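You operate a simulated robot arm through the tools that you are given. There is no shell and no other tool. Be economical: measure what you need, move in short steps, check, and stop when the job is done.

You are at the controls of a simulated robot arm. One attempt, no reset.

JOB
Press the green button of the hand press three times.

It is judged by the outcome, as a careful person would: the job done as asked, and still so three seconds after it is handed in. It fails if anything else is knocked over, pushed out of place, dropped, spilled or broken.

ROBOT AND FRAMES
A 6-joint arm with a two-finger parallel gripper, fixed in place. Base frame: the origin is at the foot of the arm, x ahead of it, y to its left, z up. Lengths are in m, angles in rad, forces in N, time in s.
Its first joint turns from -1.152 to 1.152 rad. Payload 2.9 kg.
The TCP is the grasp point between the finger pads, 0.03 m short of the fingertips. In the tool frame z runs along the fingers and y along their closing line. Largest opening 0.11 m; finger width 0.02, thickness 0.01; the body of the gripper, 0.048 by 0.112 m, starts 0.055 m behind the TCP.
Orientation is that of the tool frame in the base frame, as a unit quaternion [w, x, y, z]. With the fingers straight down and closing along the base's y, the tool's x points along the base's -x, its y along +y and its z along -z.

CONTROLS
- The arm moves only by the tool apply_moves. Its argument "increments" is a list of rows, each a list of 3 entries, a list of its own where there are three numbers: the shift along the tool's x, y, z in units of 25 mm (1.0 is 25 mm), then the turn, a rotation vector about the tool's x, y, z in units of 5 degrees (1.0 is 5 degrees), then the finger opening in mm, from 0 to 110. In form: [[[tx, ty, tz], [rx, ry, rz], gripper], ...]. A call has 1 to 10 rows; each row shifts and turns the commanded pose from where the row before left it, along the tool's axes as they then stand. A call with a number of a shift or a turn outside -1 to 1 is refused whole. A row lasts 0.2 s, in which the tool goes at most 0.05 m and 0.15 rad; a call with a longer step from one row to the next is refused whole, and so is a gripper value outside its range. A pose out of reach is approached as far as the arm can. The call stops where the force on the tool passes 40 N (or 10 N more than at its start, if that is more) or the arm is blocked; 0.2 s more then pass. The fingers move at their own pace (about 0.108 m/s each) and stop on an object; they squeeze with about 40 N. The grip force told is the motor's: it shows also when the fingers shut on nothing. Time passes only in rows, and 0.2 s behind the last, so rows that do not move let the fingers close. It gives the time, the measured TCP pose, the force on the tool (base axes), the opening and the grip force at its end, in the units of the frame above (readings bear some noise).
- Cameras (640 x 400 px; columns grow to the right, rows downward): "scene" is fixed at [0.0937, 0.4725, 1.367]; the picture's right is [-0.35, -0.94, 0.00], its down [-0.68, 0.25, -0.68] and it looks along [0.64, -0.24, -0.73] (base axes); focal length 352 px, centre (320, 200). "wrist" rides on the gripper at [-0.036, 0, -0.057] in the tool frame; the picture's right is [0.00, -1.00, 0.00], its down [0.97, 0.00, -0.24] and it looks along [0.24, 0.00, 0.97] (tool axes); focal length 218 px, centre (320, 200).
- snapshot(camera): a new picture of that camera. It takes no simulated time.
- locate(camera, pixels): for up to 12 pixels [column, row] of the newest picture of that camera ("zoom" is the newest enlarged one), the place [x, y, z] in the base frame of the surface seen there, good to about 0.002 m. It takes no simulated time.
- zoom(camera, box): a new picture of the part [left, top, right, bottom] of that camera's present view, enlarged. It takes no simulated time.
- sign_off(): hands the job in; it is judged then, once.

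Go step by step. Measure first, check grasps and placings, and put right what went wrong. The budget is 60 turns and 20 pictures, counting those below and the enlarged ones. Unless the task says otherwise, let go and move clear before handing in, and close with one line.

The tools are called after "Emit:" as name(argument=value, ...) on one line, values as JSON. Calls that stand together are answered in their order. apply_moves: Moves the arm, as the interface text tells. Its arguments: {"type":"object","properties":{"increments":{"type":"array","items":{"type":"array"}}},"required":["increments"]} The other tools are called the same way: snapshot (camera) takes a picture; locate (camera, pixels) gives the place of the surface under pixels of a picture; zoom (camera, box) takes an enlarged picture of a part of a camera's view; sign_off () hands the job in.

At the start:

```text
clock: 0.0
tool_pos: [0.3104, 0.3921, 1.1302]
ee_rot: [0.0, 0.0, 1.0, 0.0]
ft_force: [-0.5, 0.7, 0.1]
gripper_width: 0.11
gripper_force: 0.0
```

scene: 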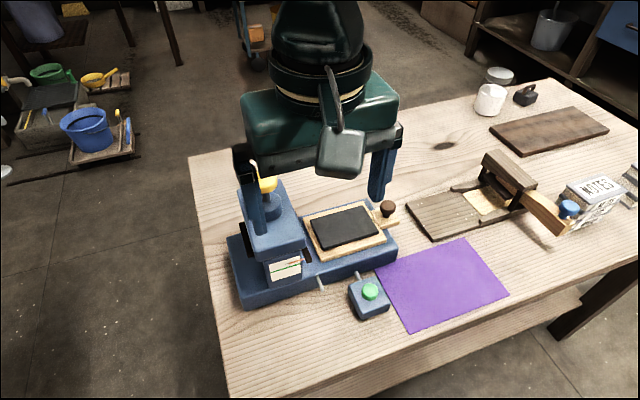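
wrist: 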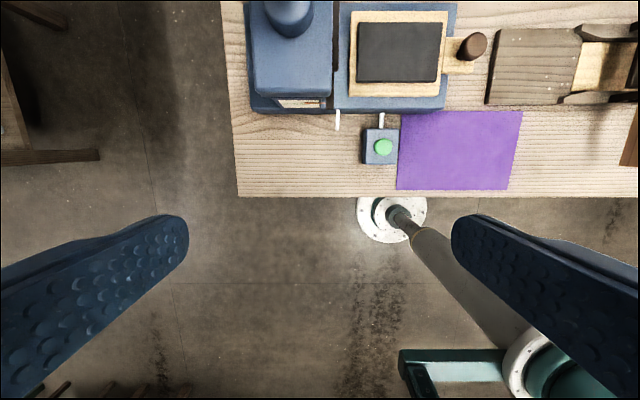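

The green button shows at scene pixel (370,291) on a small blue box, and at wrist pixel (383,147). I'll measure it and its surroundings.

Emit:
zoom(camera="scene", box=[220, 160, 420, 330])

Emit:
locate(camera="scene", pixels=[[370, 291], [370, 287], [364, 293], [376, 293], [356, 300], [384, 303], [350, 288], [320, 280], [390, 205], [390, 320], [270, 185]])

Emit:
locate(camera="wrist", pixels=[[383, 147], [376, 147], [391, 147], [383, 139], [383, 155], [367, 160], [395, 132], [380, 120], [337, 120]])

```text
2.35 times, centred on (320, 245) of scene
```

zoom: 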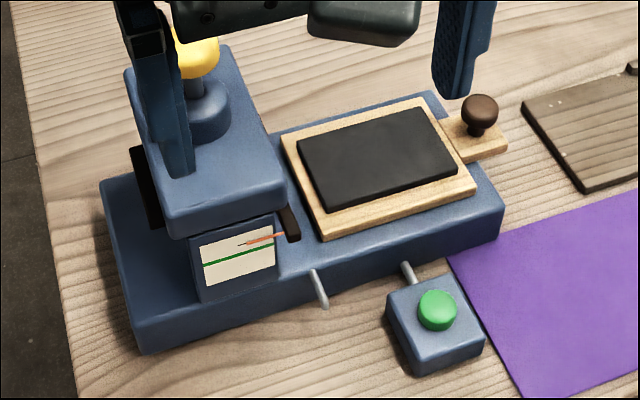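

```text
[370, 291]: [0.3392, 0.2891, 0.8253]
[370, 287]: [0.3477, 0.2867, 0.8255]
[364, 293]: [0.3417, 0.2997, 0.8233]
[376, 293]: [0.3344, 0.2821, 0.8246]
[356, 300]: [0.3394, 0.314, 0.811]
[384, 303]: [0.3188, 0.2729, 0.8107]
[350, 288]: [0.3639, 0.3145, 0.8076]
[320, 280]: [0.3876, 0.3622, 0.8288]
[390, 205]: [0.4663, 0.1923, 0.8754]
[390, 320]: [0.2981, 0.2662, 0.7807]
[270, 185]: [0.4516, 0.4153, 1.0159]
```

```text
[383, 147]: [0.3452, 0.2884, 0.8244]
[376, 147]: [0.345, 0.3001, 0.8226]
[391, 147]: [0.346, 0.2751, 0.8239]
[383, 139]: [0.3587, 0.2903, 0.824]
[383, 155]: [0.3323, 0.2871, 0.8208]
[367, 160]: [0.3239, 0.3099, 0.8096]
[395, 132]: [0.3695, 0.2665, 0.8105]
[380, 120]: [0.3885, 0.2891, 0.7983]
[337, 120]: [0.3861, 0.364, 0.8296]
```

The button top is at about (0.345, 0.288, 0.825) in both cameras, and its box top is at z≈0.81. I'll close the fingers and move over the button while still high, then check the table and press head positions.

Emit:
apply_moves(increments=[[[-0.35, -0.83, 0], [0, 0, 0], 0], [[-0.35, -0.83, 0], [0, 0, 0], 0], [[-0.35, -0.83, 0], [0, 0, 0], 0], [[-0.35, -0.83, 0], [0, 0, 0], 0], [[0, -0.84, 0], [0, 0, 0], 0], [[0, 0, 1], [0, 0, 0], 0], [[0, 0, 1], [0, 0, 0], 0], [[0, 0, 1], [0, 0, 0], 0], [[0, 0, 1], [0, 0, 0], 0]])

Emit:
snapshot(camera="wrist")

Emit:
locate(camera="scene", pixels=[[350, 360], [430, 280], [250, 340]])

```text
clock: 2.0
tool_pos: [0.3449, 0.289, 1.0315]
ee_rot: [-0.001, 0.0, 1.0, 0.0]
ft_force: [0.6, 0.0, -0.4]
gripper_width: 0.0
gripper_force: 37.3
```

```text
16 pictures are left
```

wrist: 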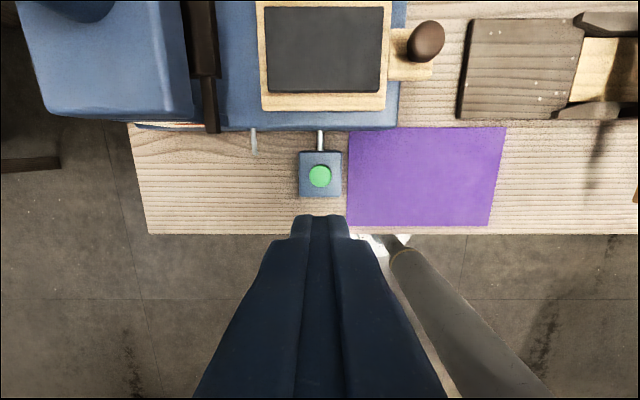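

```text
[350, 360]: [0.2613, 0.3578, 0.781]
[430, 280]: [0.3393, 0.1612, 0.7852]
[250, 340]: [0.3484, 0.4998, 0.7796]
```

Wrist view: the button at (319,176) is in line with the fingers. The measured table height (~0.782) doesn't match the stated 0.824, so I'll re-measure from here before descending.

Emit:
locate(camera="wrist", pixels=[[319, 176], [311, 176], [328, 176], [319, 167], [319, 185], [303, 192], [420, 180], [250, 190], [319, 225], [150, 60]])

Emit:
snapshot(camera="scene")

```text
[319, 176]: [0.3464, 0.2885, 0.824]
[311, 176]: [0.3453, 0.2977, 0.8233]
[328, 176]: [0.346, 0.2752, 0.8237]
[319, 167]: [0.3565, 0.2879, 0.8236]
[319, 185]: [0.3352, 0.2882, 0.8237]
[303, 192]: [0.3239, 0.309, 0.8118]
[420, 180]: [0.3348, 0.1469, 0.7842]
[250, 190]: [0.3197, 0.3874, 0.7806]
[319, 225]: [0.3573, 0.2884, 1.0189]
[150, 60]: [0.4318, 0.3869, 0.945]
```

```text
15 pictures are left
```

scene: 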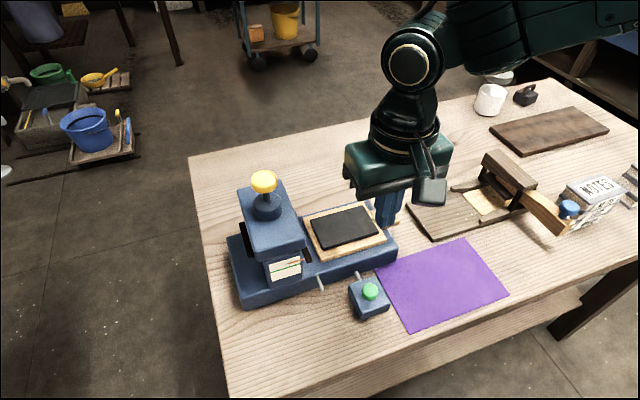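

The measurements agree: button centre (0.346, 0.288) and top z=0.824. I'll descend until the fingertips are about 10 mm above it.

Emit:
apply_moves(increments=[[[0, 0, 1], [0, 0, 0], 0], [[0, 0, 1], [0, 0, 0], 0], [[0, 0, 1], [0, 0, 0], 0], [[0, 0, 1], [0, 0, 0], 0], [[0, 0, 1], [0, 0, 0], 0], [[0, 0, 1], [0, 0, 0], 0], [[0, 0, 0.7], [0, 0, 0], 0]])

Emit:
zoom(camera="scene", box=[220, 160, 420, 330])

```text
clock: 3.6
tool_pos: [0.347, 0.2881, 0.8614]
ee_rot: [-0.001, 0.0, 1.0, 0.0]
ft_force: [0.6, 0.5, 0.1]
gripper_width: 0.0
gripper_force: 37.3
```

```text
2.35 times, centred on (320, 245) of scene
```

zoom: 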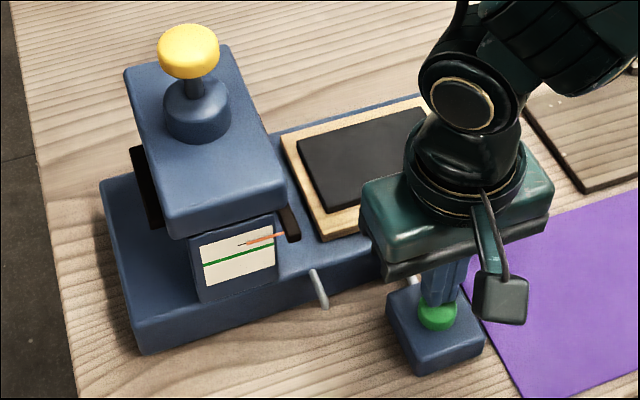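

The fingertips sit right over the button with the tip at about z=0.831, clear of everything else. I'll go down in 2 mm steps and watch the force.

Emit:
apply_moves(increments=[[[0, 0, 0.12], [0, 0, 0], 0], [[0, 0, 0.08], [0, 0, 0], 0], [[0, 0, 0.08], [0, 0, 0], 0], [[0, 0, 0.08], [0, 0, 0], 0]])

```text
clock: 4.6
tool_pos: [0.3457, 0.2874, 0.8519]
ee_rot: [0.0, 0.0, 1.0, 0.0]
ft_force: [-1.1, -1.3, 1.0]
gripper_width: 0.0
gripper_force: 37.5
```

The tip is at about 0.822 with hardly any force, so it is just touching. I'll continue down in small steps.

Emit:
apply_moves(increments=[[[0, 0, 0.06], [0, 0, 0], 0], [[0, 0, 0.06], [0, 0, 0], 0]])

Emit:
zoom(camera="scene", box=[220, 160, 420, 330])

```text
clock: 5.2
tool_pos: [0.3463, 0.2896, 0.8507]
ee_rot: [-0.001, 0.001, 1.0, 0.0]
ft_force: [0.5, -0.7, 1.3]
gripper_width: 0.0
gripper_force: 37.7
```

```text
2.35 times, centred on (320, 245) of scene
```

zoom: 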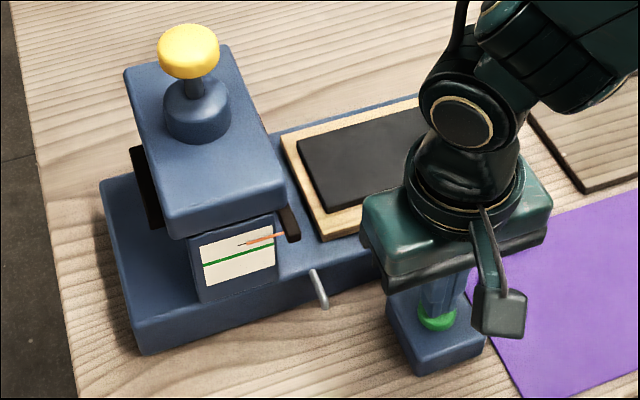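

The force is creeping up (1.3 N) and the button seems to be starting to sink. I'll continue with 1 mm steps.

Emit:
apply_moves(increments=[[[0, 0, 0.05], [0, 0, 0], 0], [[0, 0, 0.05], [0, 0, 0], 0]])

```text
clock: 5.8
tool_pos: [0.3452, 0.288, 0.8478]
ee_rot: [0.0, 0.0, 1.0, 0.001]
ft_force: [1.4, 1.2, 2.6]
gripper_width: 0.0003
gripper_force: 37.7
```

Emit:
apply_moves(increments=[[[0, 0, 0.05], [0, 0, 0], 0], [[0, 0, 0.05], [0, 0, 0], 0]])

Emit:
zoom(camera="scene", box=[220, 160, 420, 330])

```text
clock: 6.4
tool_pos: [0.3442, 0.2884, 0.8477]
ee_rot: [0.0, 0.001, 1.0, 0.002]
ft_force: [0.4, 0.8, 12.3]
gripper_width: 0.0002
gripper_force: 37.2
```

```text
2.35 times, centred on (320, 245) of scene
```

zoom: 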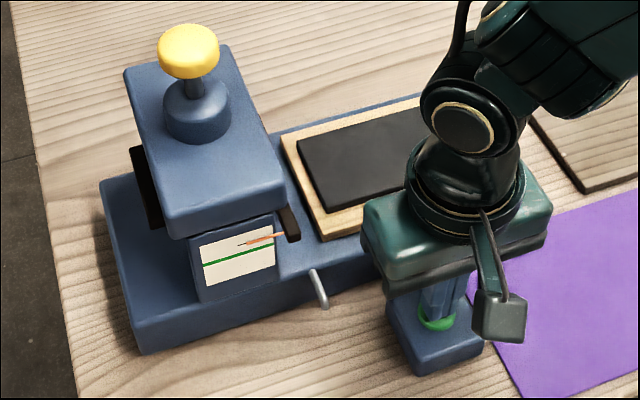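

The force jumped to 12 N while the tip stopped moving, so the button has bottomed out: press one is done. I'll lift 17 mm to release it and look for the button returning.

Emit:
apply_moves(increments=[[[0, 0, -0.34], [0, 0, 0], 0], [[0, 0, -0.34], [0, 0, 0], 0], [[0, 0, 0], [0, 0, 0], 0], [[0, 0, 0], [0, 0, 0], 0]])

Emit:
zoom(camera="scene", box=[220, 160, 420, 330])

```text
clock: 7.4
tool_pos: [0.3469, 0.2878, 0.8612]
ee_rot: [-0.001, 0.0, 1.0, 0.0]
ft_force: [0.4, 0.7, -0.7]
gripper_width: 0.0
gripper_force: 37.9
```

```text
2.35 times, centred on (320, 245) of scene
```

zoom: 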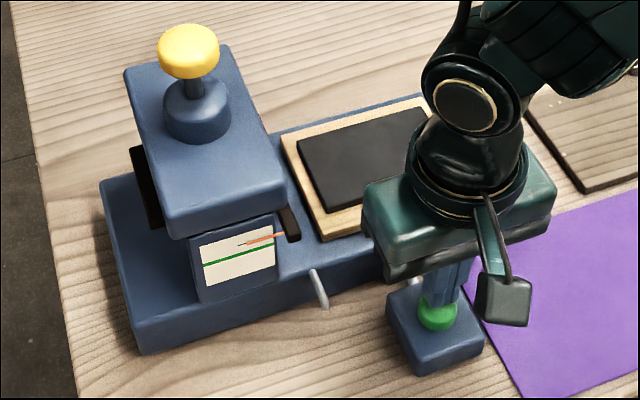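

The button is back up and the box hasn't moved. Second press now: the same 17 mm down, with slow steps at the end.

Emit:
apply_moves(increments=[[[0, 0, 0.3], [0, 0, 0], 0], [[0, 0, 0.12], [0, 0, 0], 0], [[0, 0, 0.1], [0, 0, 0], 0], [[0, 0, 0.1], [0, 0, 0], 0], [[0, 0, 0.06], [0, 0, 0], 0]])

```text
clock: 8.6
tool_pos: [0.3453, 0.2887, 0.8462]
ee_rot: [0.0, 0.0, 1.0, 0.0]
ft_force: [-2.4, 2.1, 12.9]
gripper_width: 0.0
gripper_force: 37.7
```

It bottomed out again at 12.9 N, so press two is done. I'll lift to release.

Emit:
apply_moves(increments=[[[0, 0, -0.34], [0, 0, 0], 0], [[0, 0, -0.34], [0, 0, 0], 0], [[0, 0, 0], [0, 0, 0], 0], [[0, 0, 0], [0, 0, 0], 0]])

Emit:
zoom(camera="scene", box=[220, 160, 420, 330])

```text
clock: 9.6
tool_pos: [0.347, 0.2878, 0.8629]
ee_rot: [-0.001, -0.001, 1.0, 0.0]
ft_force: [0.0, 0.1, 0.0]
gripper_width: 0.0002
gripper_force: 38.4
```

```text
2.35 times, centred on (320, 245) of scene
```

zoom: 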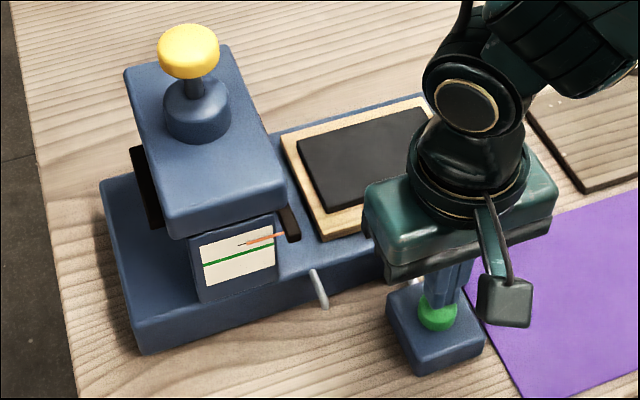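

The button has released again. Third and last press, same motion.

Emit:
apply_moves(increments=[[[0, 0, 0.3], [0, 0, 0], 0], [[0, 0, 0.12], [0, 0, 0], 0], [[0, 0, 0.1], [0, 0, 0], 0], [[0, 0, 0.1], [0, 0, 0], 0], [[0, 0, 0.06], [0, 0, 0], 0]])

```text
clock: 10.8
tool_pos: [0.3466, 0.2875, 0.8457]
ee_rot: [0.0, 0.001, 1.0, 0.001]
ft_force: [-3.9, -2.7, 12.8]
gripper_width: 0.0001
gripper_force: 37.6
```

It bottomed out a third time at 12.8 N. I'll lift straight up and well clear, then check the scene.

Emit:
apply_moves(increments=[[[0, 0, -0.34], [0, 0, 0], 0], [[0, 0, -0.34], [0, 0, 0], 0], [[0, 0, -1], [0, 0, 0], 0], [[0, 0, -1], [0, 0, 0], 0], [[0, 0, -1], [0, 0, 0], 0], [[0, 0, -1], [0, 0, 0], 0], [[0, 0, -1], [0, 0, 0], 0], [[0, 0, -1], [0, 0, 0], 0], [[0, 0, 0], [0, 0, 0], 0]])

Emit:
snapshot(camera="scene")

```text
clock: 12.8
tool_pos: [0.3479, 0.2898, 1.0142]
ee_rot: [-0.001, 0.0, 1.0, 0.001]
ft_force: [-0.1, 0.3, -0.8]
gripper_width: 0.0
gripper_force: 38.1
```

```text
9 pictures are left
```

scene: 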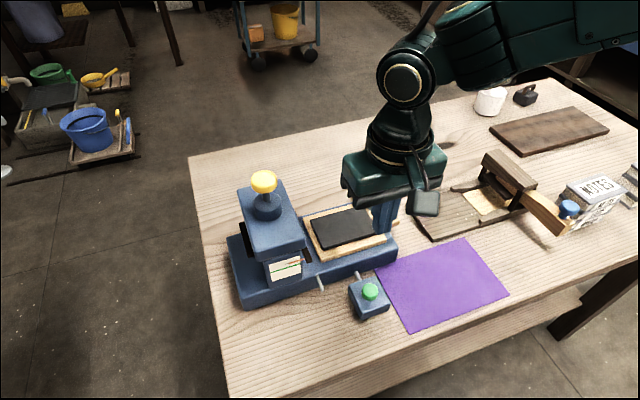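

The button at (370,291) is up, the box and everything else are where they started, and the arm is clear after three full presses. I'm handing in.

Emit:
sign_off()

```text
The job is handed in.
```

I pressed the green button three times. Each press went to the end of its travel (about 12–13 N) with a full release after it. Nothing else moved, though the press gave no visible signal that the presses registered.
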